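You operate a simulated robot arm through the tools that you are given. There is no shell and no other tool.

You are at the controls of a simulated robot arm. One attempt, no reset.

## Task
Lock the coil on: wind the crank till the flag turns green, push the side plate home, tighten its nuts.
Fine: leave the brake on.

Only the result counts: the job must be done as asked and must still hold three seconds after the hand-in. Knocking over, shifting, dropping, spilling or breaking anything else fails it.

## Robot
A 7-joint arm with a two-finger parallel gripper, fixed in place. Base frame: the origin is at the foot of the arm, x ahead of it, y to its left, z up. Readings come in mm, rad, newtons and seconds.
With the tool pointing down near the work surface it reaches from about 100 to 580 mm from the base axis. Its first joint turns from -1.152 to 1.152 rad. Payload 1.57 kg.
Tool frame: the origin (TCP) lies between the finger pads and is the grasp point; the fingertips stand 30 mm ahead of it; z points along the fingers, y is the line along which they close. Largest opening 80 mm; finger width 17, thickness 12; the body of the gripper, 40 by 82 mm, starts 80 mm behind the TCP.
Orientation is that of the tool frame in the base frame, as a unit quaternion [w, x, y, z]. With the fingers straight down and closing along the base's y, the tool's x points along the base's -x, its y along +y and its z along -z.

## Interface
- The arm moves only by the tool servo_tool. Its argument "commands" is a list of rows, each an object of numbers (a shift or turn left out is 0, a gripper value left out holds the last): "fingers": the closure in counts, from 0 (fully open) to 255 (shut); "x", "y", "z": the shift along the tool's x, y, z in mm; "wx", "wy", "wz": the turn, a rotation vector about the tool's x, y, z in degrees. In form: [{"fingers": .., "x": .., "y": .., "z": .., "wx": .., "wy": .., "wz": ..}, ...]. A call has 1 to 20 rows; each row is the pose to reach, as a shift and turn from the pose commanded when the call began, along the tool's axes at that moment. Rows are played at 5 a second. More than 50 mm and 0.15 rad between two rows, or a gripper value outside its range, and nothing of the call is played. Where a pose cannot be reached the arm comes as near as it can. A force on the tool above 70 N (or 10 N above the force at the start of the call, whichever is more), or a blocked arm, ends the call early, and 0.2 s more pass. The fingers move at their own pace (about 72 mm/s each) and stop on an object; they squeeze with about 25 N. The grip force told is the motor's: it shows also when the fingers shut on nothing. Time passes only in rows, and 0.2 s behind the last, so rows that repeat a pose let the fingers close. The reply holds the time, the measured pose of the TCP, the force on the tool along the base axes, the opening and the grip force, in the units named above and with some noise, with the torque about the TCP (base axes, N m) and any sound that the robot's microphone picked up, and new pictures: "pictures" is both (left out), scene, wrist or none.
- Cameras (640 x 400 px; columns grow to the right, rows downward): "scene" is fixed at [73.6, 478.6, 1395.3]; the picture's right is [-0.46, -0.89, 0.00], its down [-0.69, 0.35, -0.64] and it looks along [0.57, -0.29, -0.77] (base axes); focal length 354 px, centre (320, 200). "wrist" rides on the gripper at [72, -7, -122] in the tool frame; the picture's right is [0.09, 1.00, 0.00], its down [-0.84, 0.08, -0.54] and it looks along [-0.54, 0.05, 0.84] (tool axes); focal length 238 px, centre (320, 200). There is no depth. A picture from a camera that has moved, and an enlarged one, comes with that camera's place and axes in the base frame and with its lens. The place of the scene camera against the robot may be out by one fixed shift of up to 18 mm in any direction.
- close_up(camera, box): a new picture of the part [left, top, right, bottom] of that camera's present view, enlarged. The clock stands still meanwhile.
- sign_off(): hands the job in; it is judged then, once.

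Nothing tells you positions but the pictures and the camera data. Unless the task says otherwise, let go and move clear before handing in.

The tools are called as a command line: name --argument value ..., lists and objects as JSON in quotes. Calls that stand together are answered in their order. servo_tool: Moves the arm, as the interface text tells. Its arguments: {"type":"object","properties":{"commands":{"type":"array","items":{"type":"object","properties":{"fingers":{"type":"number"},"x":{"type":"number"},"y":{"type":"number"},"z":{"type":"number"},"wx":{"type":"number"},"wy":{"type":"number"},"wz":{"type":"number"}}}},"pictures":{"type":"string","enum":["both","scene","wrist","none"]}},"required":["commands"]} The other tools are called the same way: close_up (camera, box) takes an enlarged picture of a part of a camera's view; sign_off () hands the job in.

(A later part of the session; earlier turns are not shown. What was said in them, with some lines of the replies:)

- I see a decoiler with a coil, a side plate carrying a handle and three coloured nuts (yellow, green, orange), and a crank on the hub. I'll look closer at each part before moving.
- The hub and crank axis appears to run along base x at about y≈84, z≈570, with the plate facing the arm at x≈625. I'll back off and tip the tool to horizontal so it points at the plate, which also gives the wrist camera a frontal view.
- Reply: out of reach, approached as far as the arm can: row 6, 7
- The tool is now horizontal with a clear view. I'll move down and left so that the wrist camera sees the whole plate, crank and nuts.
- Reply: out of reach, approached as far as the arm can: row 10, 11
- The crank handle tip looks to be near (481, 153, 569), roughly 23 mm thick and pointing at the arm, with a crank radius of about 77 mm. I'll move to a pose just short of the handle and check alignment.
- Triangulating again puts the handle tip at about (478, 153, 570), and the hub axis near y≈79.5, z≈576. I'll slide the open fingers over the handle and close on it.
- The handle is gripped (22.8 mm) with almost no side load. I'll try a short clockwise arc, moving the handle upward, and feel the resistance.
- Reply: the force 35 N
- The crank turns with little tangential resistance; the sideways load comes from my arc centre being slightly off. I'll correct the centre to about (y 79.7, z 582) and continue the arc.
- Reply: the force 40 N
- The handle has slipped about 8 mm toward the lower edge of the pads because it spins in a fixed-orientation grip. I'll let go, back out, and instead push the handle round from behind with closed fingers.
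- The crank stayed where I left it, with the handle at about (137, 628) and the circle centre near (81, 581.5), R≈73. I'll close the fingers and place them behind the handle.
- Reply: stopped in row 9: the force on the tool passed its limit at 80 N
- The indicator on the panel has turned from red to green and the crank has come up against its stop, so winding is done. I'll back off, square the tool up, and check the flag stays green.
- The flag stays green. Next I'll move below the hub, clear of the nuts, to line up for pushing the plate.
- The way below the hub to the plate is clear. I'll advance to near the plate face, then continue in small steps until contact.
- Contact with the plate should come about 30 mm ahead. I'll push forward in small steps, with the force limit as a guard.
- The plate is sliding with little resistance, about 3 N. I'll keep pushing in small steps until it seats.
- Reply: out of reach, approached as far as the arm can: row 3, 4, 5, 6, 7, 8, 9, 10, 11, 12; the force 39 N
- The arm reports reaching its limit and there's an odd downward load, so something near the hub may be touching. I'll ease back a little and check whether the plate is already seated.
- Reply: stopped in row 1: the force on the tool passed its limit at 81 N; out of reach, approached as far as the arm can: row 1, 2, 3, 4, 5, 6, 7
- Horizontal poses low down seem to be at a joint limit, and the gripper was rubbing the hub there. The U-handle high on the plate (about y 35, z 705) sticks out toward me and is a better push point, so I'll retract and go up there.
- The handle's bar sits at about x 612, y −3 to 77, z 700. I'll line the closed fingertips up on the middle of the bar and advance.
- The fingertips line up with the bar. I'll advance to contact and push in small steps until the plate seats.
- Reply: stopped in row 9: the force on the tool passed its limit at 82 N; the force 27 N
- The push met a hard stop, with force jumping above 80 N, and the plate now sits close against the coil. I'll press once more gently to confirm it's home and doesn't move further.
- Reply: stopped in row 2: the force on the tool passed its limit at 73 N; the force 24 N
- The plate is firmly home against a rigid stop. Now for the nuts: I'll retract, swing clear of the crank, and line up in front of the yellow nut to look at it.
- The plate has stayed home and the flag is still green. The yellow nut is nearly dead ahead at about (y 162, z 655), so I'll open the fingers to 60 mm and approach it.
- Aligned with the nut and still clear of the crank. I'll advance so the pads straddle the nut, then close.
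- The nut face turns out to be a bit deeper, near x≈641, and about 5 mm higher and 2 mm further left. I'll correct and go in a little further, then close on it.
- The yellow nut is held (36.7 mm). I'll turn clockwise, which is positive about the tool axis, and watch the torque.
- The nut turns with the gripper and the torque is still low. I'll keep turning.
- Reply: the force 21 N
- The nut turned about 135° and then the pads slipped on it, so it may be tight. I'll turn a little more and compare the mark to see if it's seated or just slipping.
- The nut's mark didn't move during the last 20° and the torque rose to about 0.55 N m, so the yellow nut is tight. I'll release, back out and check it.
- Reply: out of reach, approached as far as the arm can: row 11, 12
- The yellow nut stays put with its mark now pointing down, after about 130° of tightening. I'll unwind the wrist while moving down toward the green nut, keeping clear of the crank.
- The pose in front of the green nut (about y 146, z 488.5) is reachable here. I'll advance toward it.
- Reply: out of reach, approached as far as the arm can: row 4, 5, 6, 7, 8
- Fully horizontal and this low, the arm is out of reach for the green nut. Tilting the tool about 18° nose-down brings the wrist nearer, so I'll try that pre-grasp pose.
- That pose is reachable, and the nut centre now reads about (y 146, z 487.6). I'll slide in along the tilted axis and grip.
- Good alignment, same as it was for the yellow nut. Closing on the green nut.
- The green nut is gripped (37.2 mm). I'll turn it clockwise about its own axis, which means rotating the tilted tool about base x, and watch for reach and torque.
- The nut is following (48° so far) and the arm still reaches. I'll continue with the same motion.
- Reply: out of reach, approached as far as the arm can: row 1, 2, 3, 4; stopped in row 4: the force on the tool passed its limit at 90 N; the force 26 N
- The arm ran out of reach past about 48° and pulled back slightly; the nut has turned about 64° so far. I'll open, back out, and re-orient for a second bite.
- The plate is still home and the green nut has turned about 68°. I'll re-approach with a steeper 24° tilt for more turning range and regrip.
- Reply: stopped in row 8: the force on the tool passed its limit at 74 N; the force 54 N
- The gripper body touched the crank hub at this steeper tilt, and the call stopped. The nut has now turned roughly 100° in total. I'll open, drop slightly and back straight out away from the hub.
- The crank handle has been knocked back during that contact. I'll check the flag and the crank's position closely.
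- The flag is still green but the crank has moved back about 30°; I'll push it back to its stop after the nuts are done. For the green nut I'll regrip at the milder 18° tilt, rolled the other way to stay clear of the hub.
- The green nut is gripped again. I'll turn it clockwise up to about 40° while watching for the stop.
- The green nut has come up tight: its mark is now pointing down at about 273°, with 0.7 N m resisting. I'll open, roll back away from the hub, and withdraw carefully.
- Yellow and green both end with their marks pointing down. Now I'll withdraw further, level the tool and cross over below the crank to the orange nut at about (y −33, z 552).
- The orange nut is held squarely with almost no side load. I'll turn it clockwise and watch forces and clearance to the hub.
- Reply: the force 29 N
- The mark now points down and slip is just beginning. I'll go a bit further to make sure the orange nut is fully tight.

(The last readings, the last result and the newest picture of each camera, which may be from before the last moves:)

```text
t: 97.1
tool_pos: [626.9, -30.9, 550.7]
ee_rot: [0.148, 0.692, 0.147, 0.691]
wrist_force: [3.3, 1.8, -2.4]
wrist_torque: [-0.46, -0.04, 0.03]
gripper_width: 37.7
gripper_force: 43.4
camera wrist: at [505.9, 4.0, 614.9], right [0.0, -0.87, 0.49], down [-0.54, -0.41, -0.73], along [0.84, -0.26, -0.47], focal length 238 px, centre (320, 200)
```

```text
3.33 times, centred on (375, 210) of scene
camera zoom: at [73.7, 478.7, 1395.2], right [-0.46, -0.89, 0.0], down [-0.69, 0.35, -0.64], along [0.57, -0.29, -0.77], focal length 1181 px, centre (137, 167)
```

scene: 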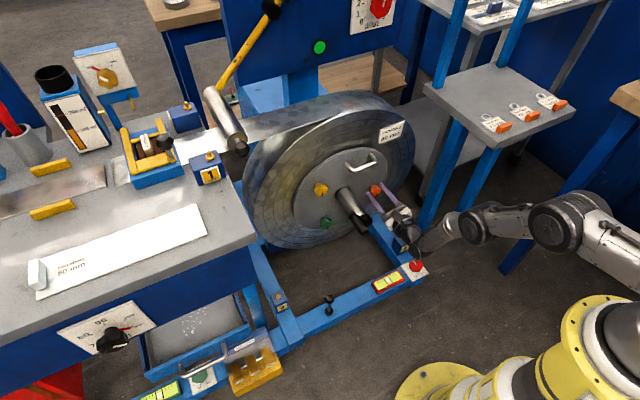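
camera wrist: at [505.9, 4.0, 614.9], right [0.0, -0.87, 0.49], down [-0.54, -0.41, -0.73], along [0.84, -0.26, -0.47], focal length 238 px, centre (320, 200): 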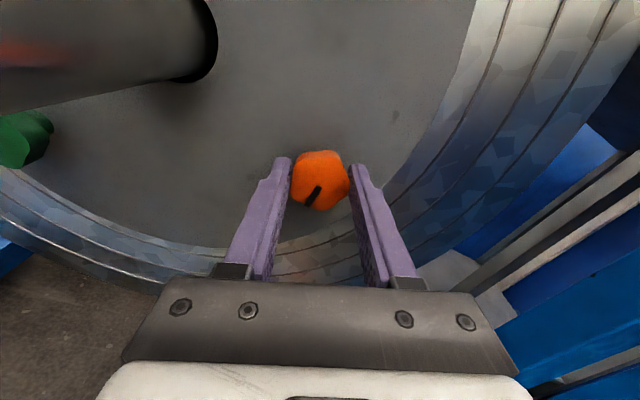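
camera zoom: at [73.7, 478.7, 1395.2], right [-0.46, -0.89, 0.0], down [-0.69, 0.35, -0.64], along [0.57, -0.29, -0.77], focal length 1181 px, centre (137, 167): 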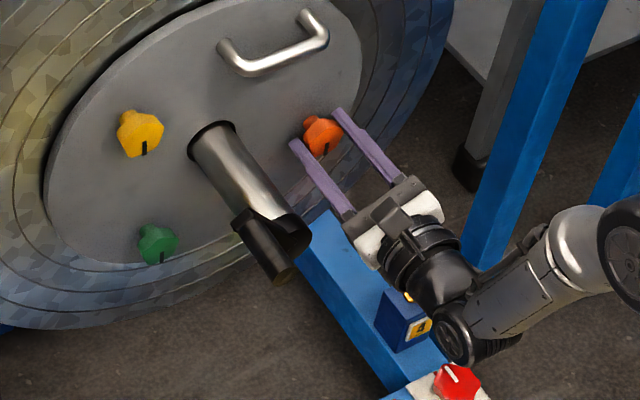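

The orange mark stayed put through a further 25° and torque rose, so it's tight too. I'll release and back straight out, then look at the crank.

servo_tool --commands '[{"fingers": 64, "wz": -2}, {"fingers": 64, "wz": -2}, {"fingers": 64, "wz": -2}, {"z": -15, "wz": -2}, {"z": -35, "wz": -2}, {"z": -60, "wz": -2}, {"z": -85, "wz": -2}, {"z": -110, "wz": -2}, {"z": -135, "wz": -2}, {"z": -160, "wz": -2}, {"z": -190, "wz": -2}, {"z": -190, "wz": -2}]'

close_up --camera "wrist" --box '[160, 60, 480, 270]'

close_up --camera "scene" --box '[285, 130, 425, 250]'

```text
t: 99.7
tool_pos: [438.8, -32.2, 551.5]
ee_rot: [0.16, 0.688, 0.161, 0.689]
wrist_force: [-0.1, 0.5, 0.6]
wrist_torque: [-0.01, 0.02, -0.03]
gripper_width: 59.6
gripper_force: 0.1
camera wrist: at [317.4, 5.5, 613.7], right [0.0, -0.85, 0.52], down [-0.54, -0.44, -0.72], along [0.84, -0.28, -0.46], focal length 238 px, centre (320, 200)
```

scene: 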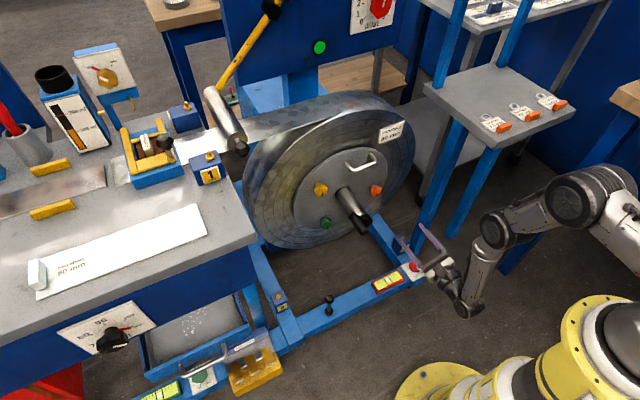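
wrist: 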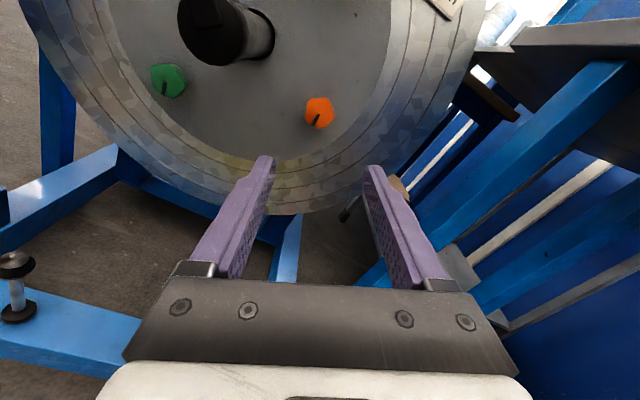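

```text
1.90 times, centred on (320, 165) of wrist
camera zoom: at [317.4, 5.5, 613.7], right [0.0, -0.85, 0.52], down [-0.54, -0.44, -0.72], along [0.84, -0.28, -0.46], focal length 454 px, centre (320, 267)
```

zoom: 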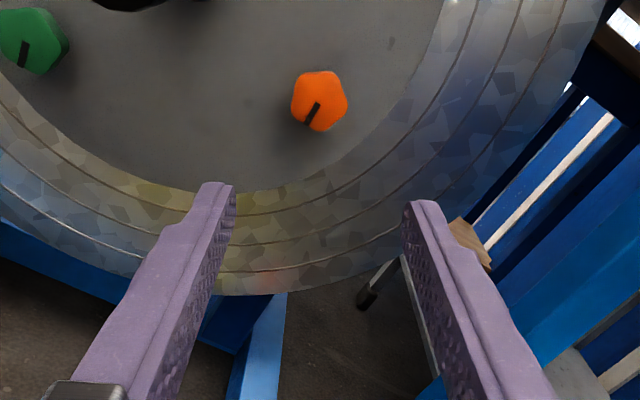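

```text
3.33 times, centred on (355, 190) of scene
camera zoom: at [73.6, 478.6, 1395.3], right [-0.46, -0.89, 0.0], down [-0.69, 0.35, -0.64], along [0.57, -0.29, -0.77], focal length 1181 px, centre (203, 233)
```

zoom: 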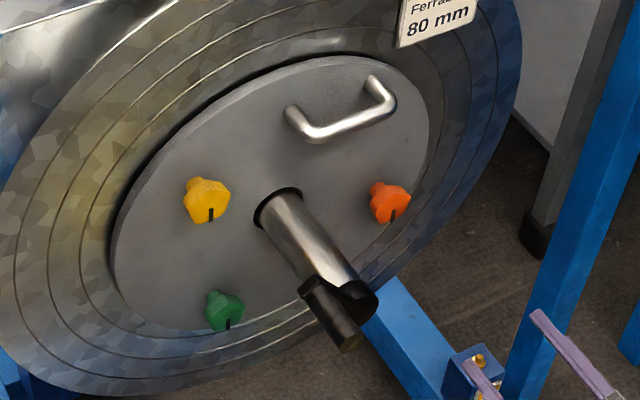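

All three nuts now have their marks pointing down and the plate is home. The crank handle sits at about 45–50°, so with fingers closed I'll move below and behind it to push it gently back to its stop.

servo_tool --commands '[{"fingers": 255, "z": -8}, {"x": 16, "y": -17.6, "z": -8}, {"x": 32, "y": -35, "z": -8}, {"x": 48, "y": -52.7, "z": -8}, {"x": 64, "y": -70, "z": -8}, {"x": 80, "y": -87.8, "z": -8}, {"x": 96, "y": -105, "z": -8}, {"x": 112, "y": -123, "z": -8}, {"x": 128.4, "y": -140.5, "z": -8}, {"x": 128.4, "y": -140.5, "z": -8}]'

close_up --camera "wrist" --box '[160, 40, 480, 250]'

```text
t: 101.9
tool_pos: [430.4, 152.0, 603.7]
ee_rot: [0.16, 0.689, 0.16, 0.689]
wrist_force: [0.1, 0.1, -0.9]
wrist_torque: [-0.04, 0.01, -0.01]
gripper_width: 0.4
gripper_force: 21.6
camera wrist: at [309.3, 190.0, 666.5], right [0.0, -0.85, 0.52], down [-0.54, -0.44, -0.72], along [0.84, -0.28, -0.46], focal length 238 px, centre (320, 200)
```

scene: 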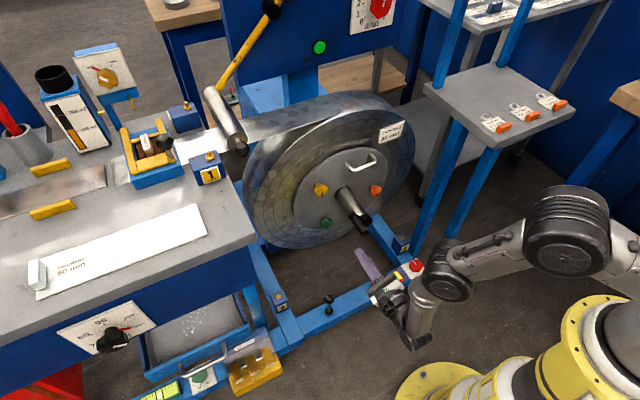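
wrist: 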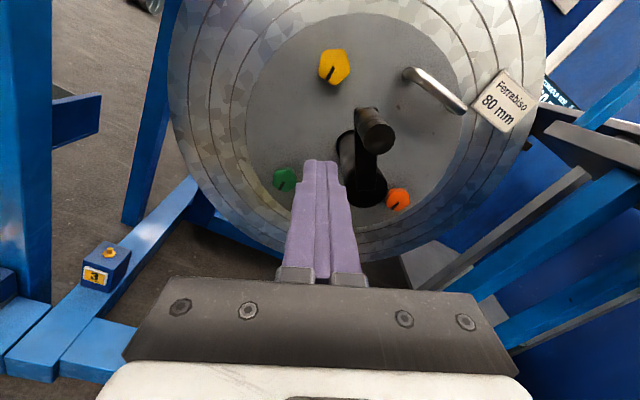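

```text
1.90 times, centred on (320, 145) of wrist
camera zoom: at [309.3, 190.0, 666.5], right [0.0, -0.85, 0.52], down [-0.54, -0.44, -0.72], along [0.84, -0.28, -0.46], focal length 454 px, centre (320, 305)
```

zoom: 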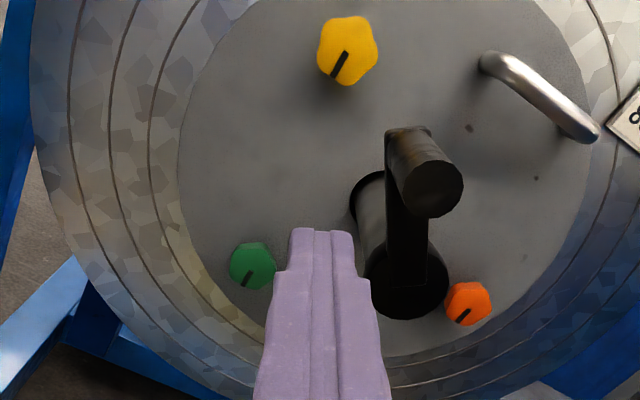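

From here the handle reads at about 54° (it was at 77° at the stop, and the flag was still red at 40°), so I'll wind it forward again for margin. First I'll advance beside the crank and push it in small steps.

servo_tool --commands '[{"z": 15}, {"z": 30}, {"z": 42}, {"z": 52}, {"x": 3.5, "y": 4.9, "z": 52}, {"x": 6.8, "y": 8.8, "z": 52}, {"x": 9.9, "y": 13, "z": 52}, {"x": 12.5, "y": 17.4, "z": 52}, {"x": 14.9, "y": 21.9, "z": 52}, {"x": 17, "y": 26.6, "z": 52}, {"x": 18.7, "y": 31.4, "z": 52}, {"x": 20.1, "y": 36.4, "z": 52}]'

close_up --camera "wrist" --box '[160, 40, 480, 250]'

close_up --camera "scene" --box '[285, 130, 425, 250]'

```text
t: 104.5
tool_pos: [481.0, 127.1, 639.1]
ee_rot: [0.16, 0.689, 0.159, 0.689]
wrist_force: [0.0, 2.8, -3.9]
wrist_torque: [0.0, -0.04, 0.0]
gripper_width: 0.0
gripper_force: 21.7
camera wrist: at [359.4, 163.9, 701.6], right [0.0, -0.85, 0.52], down [-0.54, -0.44, -0.72], along [0.84, -0.28, -0.46], focal length 238 px, centre (320, 200)
```

scene: 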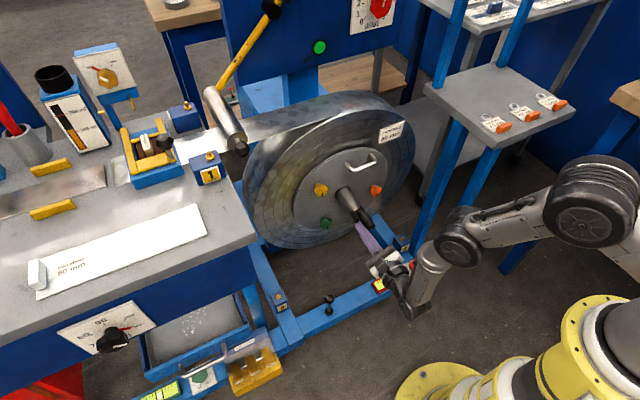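
wrist: 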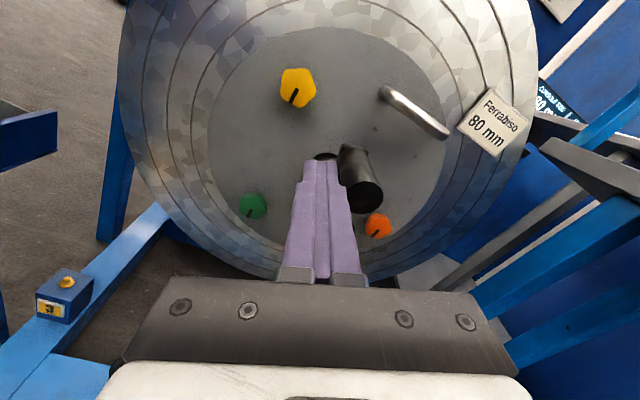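

```text
1.90 times, centred on (320, 145) of wrist
camera zoom: at [359.4, 163.9, 701.6], right [0.0, -0.85, 0.52], down [-0.54, -0.44, -0.72], along [0.84, -0.28, -0.46], focal length 454 px, centre (320, 305)
```

zoom: 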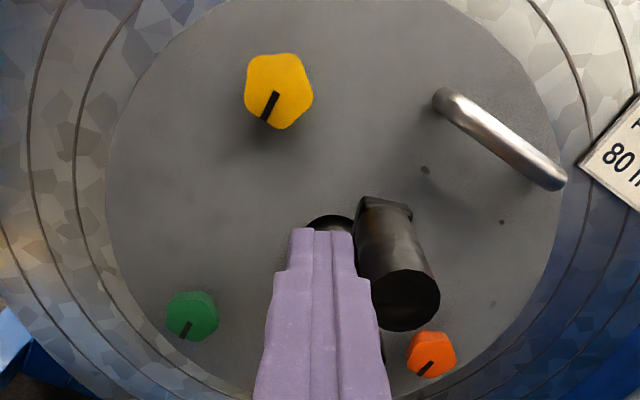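

```text
3.33 times, centred on (355, 190) of scene
camera zoom: at [73.7, 478.7, 1395.2], right [-0.46, -0.89, 0.0], down [-0.69, 0.35, -0.64], along [0.57, -0.29, -0.77], focal length 1181 px, centre (203, 233)
```

zoom: 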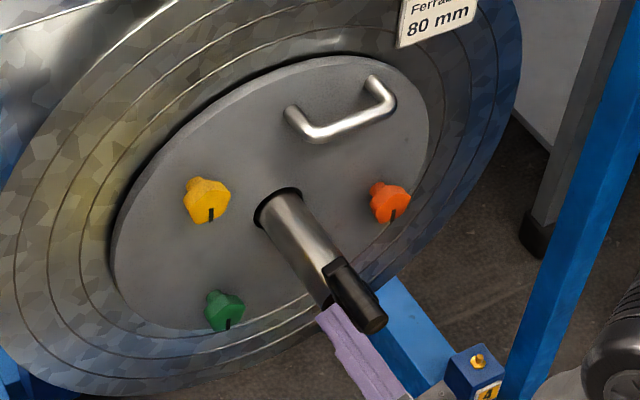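

The handle is now at about 73° with only a few newtons of resistance. I'll add one more small nudge toward the stop.

servo_tool --commands '[{"x": 0.5, "y": 2}, {"x": 0.9, "y": 3.9}, {"x": 1.3, "y": 5.5}]' --pictures "none"

close_up --camera "wrist" --box '[160, 40, 480, 250]'

close_up --camera "scene" --box '[280, 20, 380, 80]'

```text
t: 105.3
tool_pos: [481.1, 121.8, 642.3]
ee_rot: [0.159, 0.689, 0.16, 0.688]
wrist_force: [2.0, 4.0, -5.1]
wrist_torque: [0.03, -0.04, -0.01]
gripper_width: 0.3
gripper_force: 20.8
```

```text
1.90 times, centred on (320, 145) of wrist
camera zoom: at [359.5, 159.3, 704.4], right [0.0, -0.85, 0.52], down [-0.54, -0.44, -0.72], along [0.84, -0.28, -0.46], focal length 454 px, centre (320, 305)
```

zoom: 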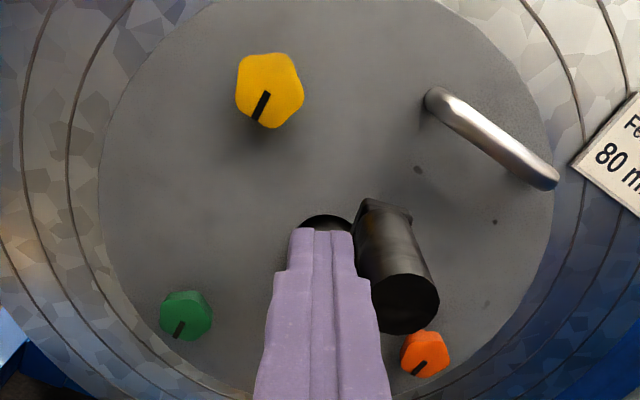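

```text
6.40 times, centred on (330, 50) of scene
camera zoom: at [73.7, 478.7, 1395.2], right [-0.46, -0.89, 0.0], down [-0.69, 0.35, -0.64], along [0.57, -0.29, -0.77], focal length 2268 px, centre (256, 1160)
```

zoom: 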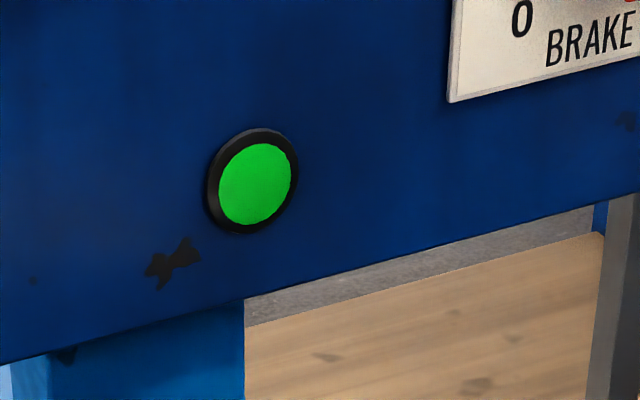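

The crank is back to about 77°, its original wound position, and the flag is green. I'll back away from the handle and withdraw clear.

servo_tool --commands '[{"x": -1.4, "y": -6.3}, {"x": -2.5, "y": -10}, {"x": -2.5, "y": -10, "z": -20}, {"x": -2.5, "y": -10, "z": -40}, {"x": -2.5, "y": -10, "z": -60}, {"x": -2.5, "y": -10, "z": -75}, {"x": -2.5, "y": -10, "z": -75}]'

close_up --camera "wrist" --box '[160, 0, 480, 210]'

close_up --camera "scene" --box '[285, 130, 425, 250]'

```text
t: 106.9
tool_pos: [407.9, 131.1, 633.5]
ee_rot: [0.16, 0.689, 0.159, 0.689]
wrist_force: [-0.1, -0.3, -0.1]
wrist_torque: [-0.02, 0.0, -0.01]
gripper_width: 0.1
gripper_force: 21.8
camera wrist: at [285.8, 167.7, 696.5], right [0.0, -0.85, 0.52], down [-0.54, -0.44, -0.72], along [0.84, -0.28, -0.46], focal length 238 px, centre (320, 200)
```

scene: 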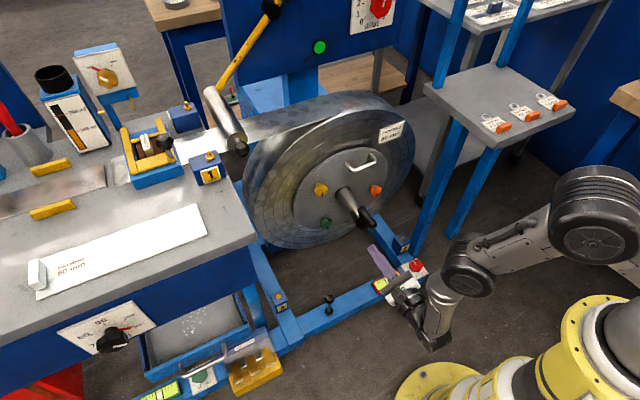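
wrist: 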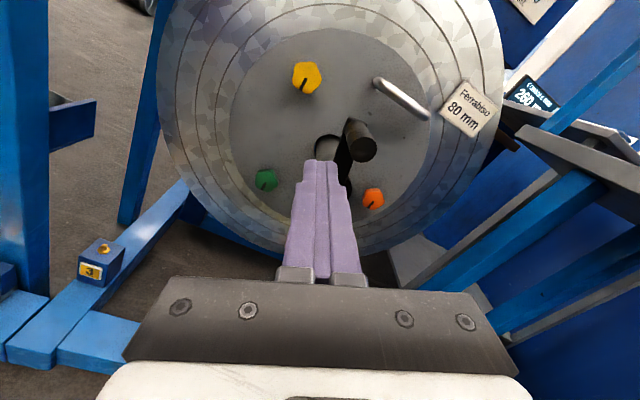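

```text
1.90 times, centred on (320, 105) of wrist
camera zoom: at [285.8, 167.7, 696.5], right [0.0, -0.85, 0.52], down [-0.54, -0.44, -0.72], along [0.84, -0.28, -0.46], focal length 454 px, centre (320, 381)
```

zoom: 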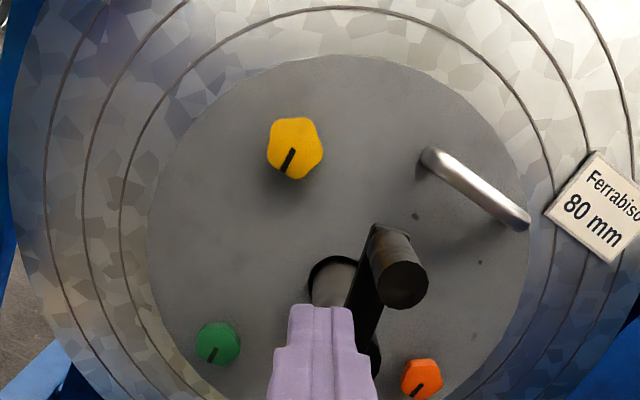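

```text
3.33 times, centred on (355, 190) of scene
camera zoom: at [73.6, 478.6, 1395.3], right [-0.46, -0.89, 0.0], down [-0.69, 0.35, -0.64], along [0.57, -0.29, -0.77], focal length 1181 px, centre (203, 233)
```

zoom: 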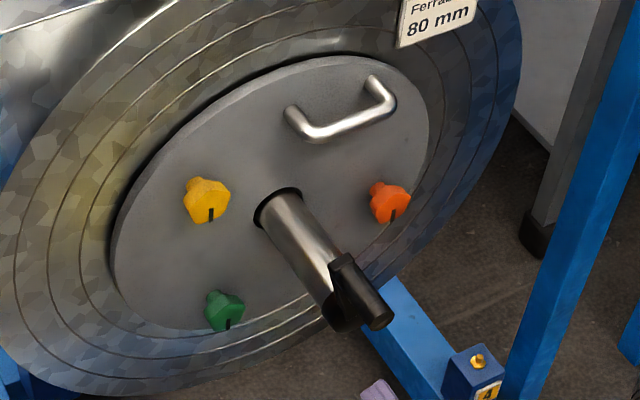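

Everything looks right: flag green, plate home, all three marks down, brake untouched. I'll move further clear, wait a few seconds and make one last check that nothing creeps.

servo_tool --commands '[{"z": -15}, {"z": -30}, {"z": -30, "fingers": 128}, {"z": -30}, {"z": -30}, {"z": -30}, {"z": -30}, {"z": -30}, {"z": -30}, {"z": -30}, {"z": -30}, {"z": -30}, {"z": -30}, {"z": -30}]'

close_up --camera "scene" --box '[285, 130, 425, 250]'

close_up --camera "scene" --box '[280, 0, 440, 100]'

```text
t: 109.9
tool_pos: [377.0, 130.8, 635.3]
ee_rot: [0.16, 0.689, 0.161, 0.689]
wrist_force: [-0.4, -0.2, 0.3]
wrist_torque: [-0.02, 0.0, 0.02]
gripper_width: 39.5
gripper_force: 0.0
camera wrist: at [255.6, 168.2, 696.9], right [0.0, -0.85, 0.52], down [-0.54, -0.44, -0.72], along [0.84, -0.28, -0.46], focal length 238 px, centre (320, 200)
```

scene: 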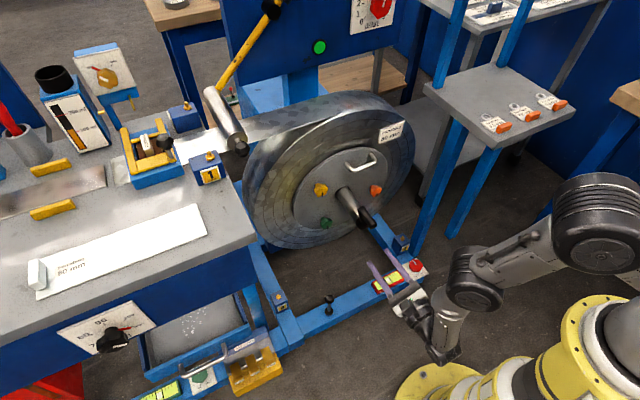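
wrist: 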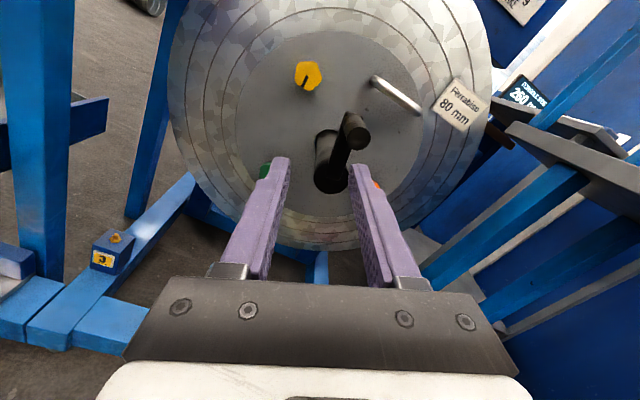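

```text
3.33 times, centred on (355, 190) of scene
camera zoom: at [73.6, 478.6, 1395.3], right [-0.46, -0.89, 0.0], down [-0.69, 0.35, -0.64], along [0.57, -0.29, -0.77], focal length 1181 px, centre (203, 233)
```

zoom: 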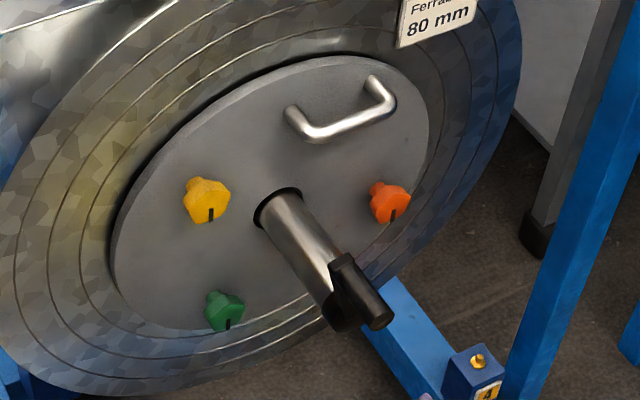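

```text
4.00 times, centred on (360, 50) of scene
camera zoom: at [73.6, 478.6, 1395.3], right [-0.46, -0.89, 0.0], down [-0.69, 0.35, -0.64], along [0.57, -0.29, -0.77], focal length 1418 px, centre (160, 800)
```

zoom: 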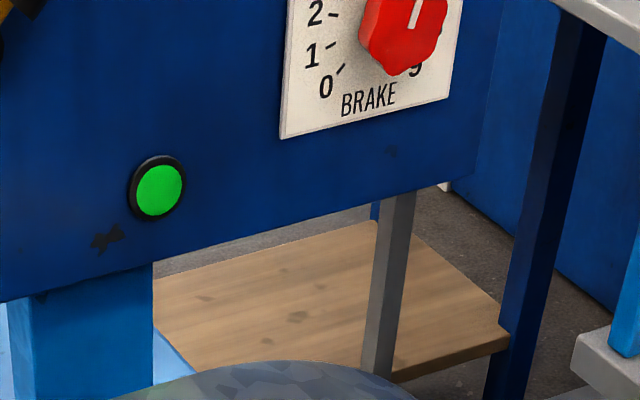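

The flag is green and the crank is holding at its wound position. The plate is home, the three nuts are tight with their marks unchanged, and the brake setting is as it was. The arm is clear of everything, so I'm handing in.

sign_off

```text
The job is handed in.
```

I've handed the job in. Before sign-off the flag was green, the side plate was home and all three nuts were tight. The result of the judging hasn't come back.

- **Crank:** I wound it clockwise until the flag turned green. While I was tightening the green nut, the gripper bumped the hub area and knocked the crank back about 23°. The flag stayed green, and I pushed the crank back to its wound position afterwards.
- **Side plate:** I pushed it in until it met a hard stop. Pushing again moved it no further. At one point the arm pulled on the green nut with about 90 N, but the plate didn't shift.
- **Nuts:** I turned yellow, green and orange clockwise until they would turn no further. All three marks now point down. I stopped when the nuts resisted and the grip began to slip, at readings of about 0.5–0.7 N m. The gripper can't apply much more than that.
- **Brake:** I left it untouched.

After backing away I waited about three seconds, and nothing had moved.
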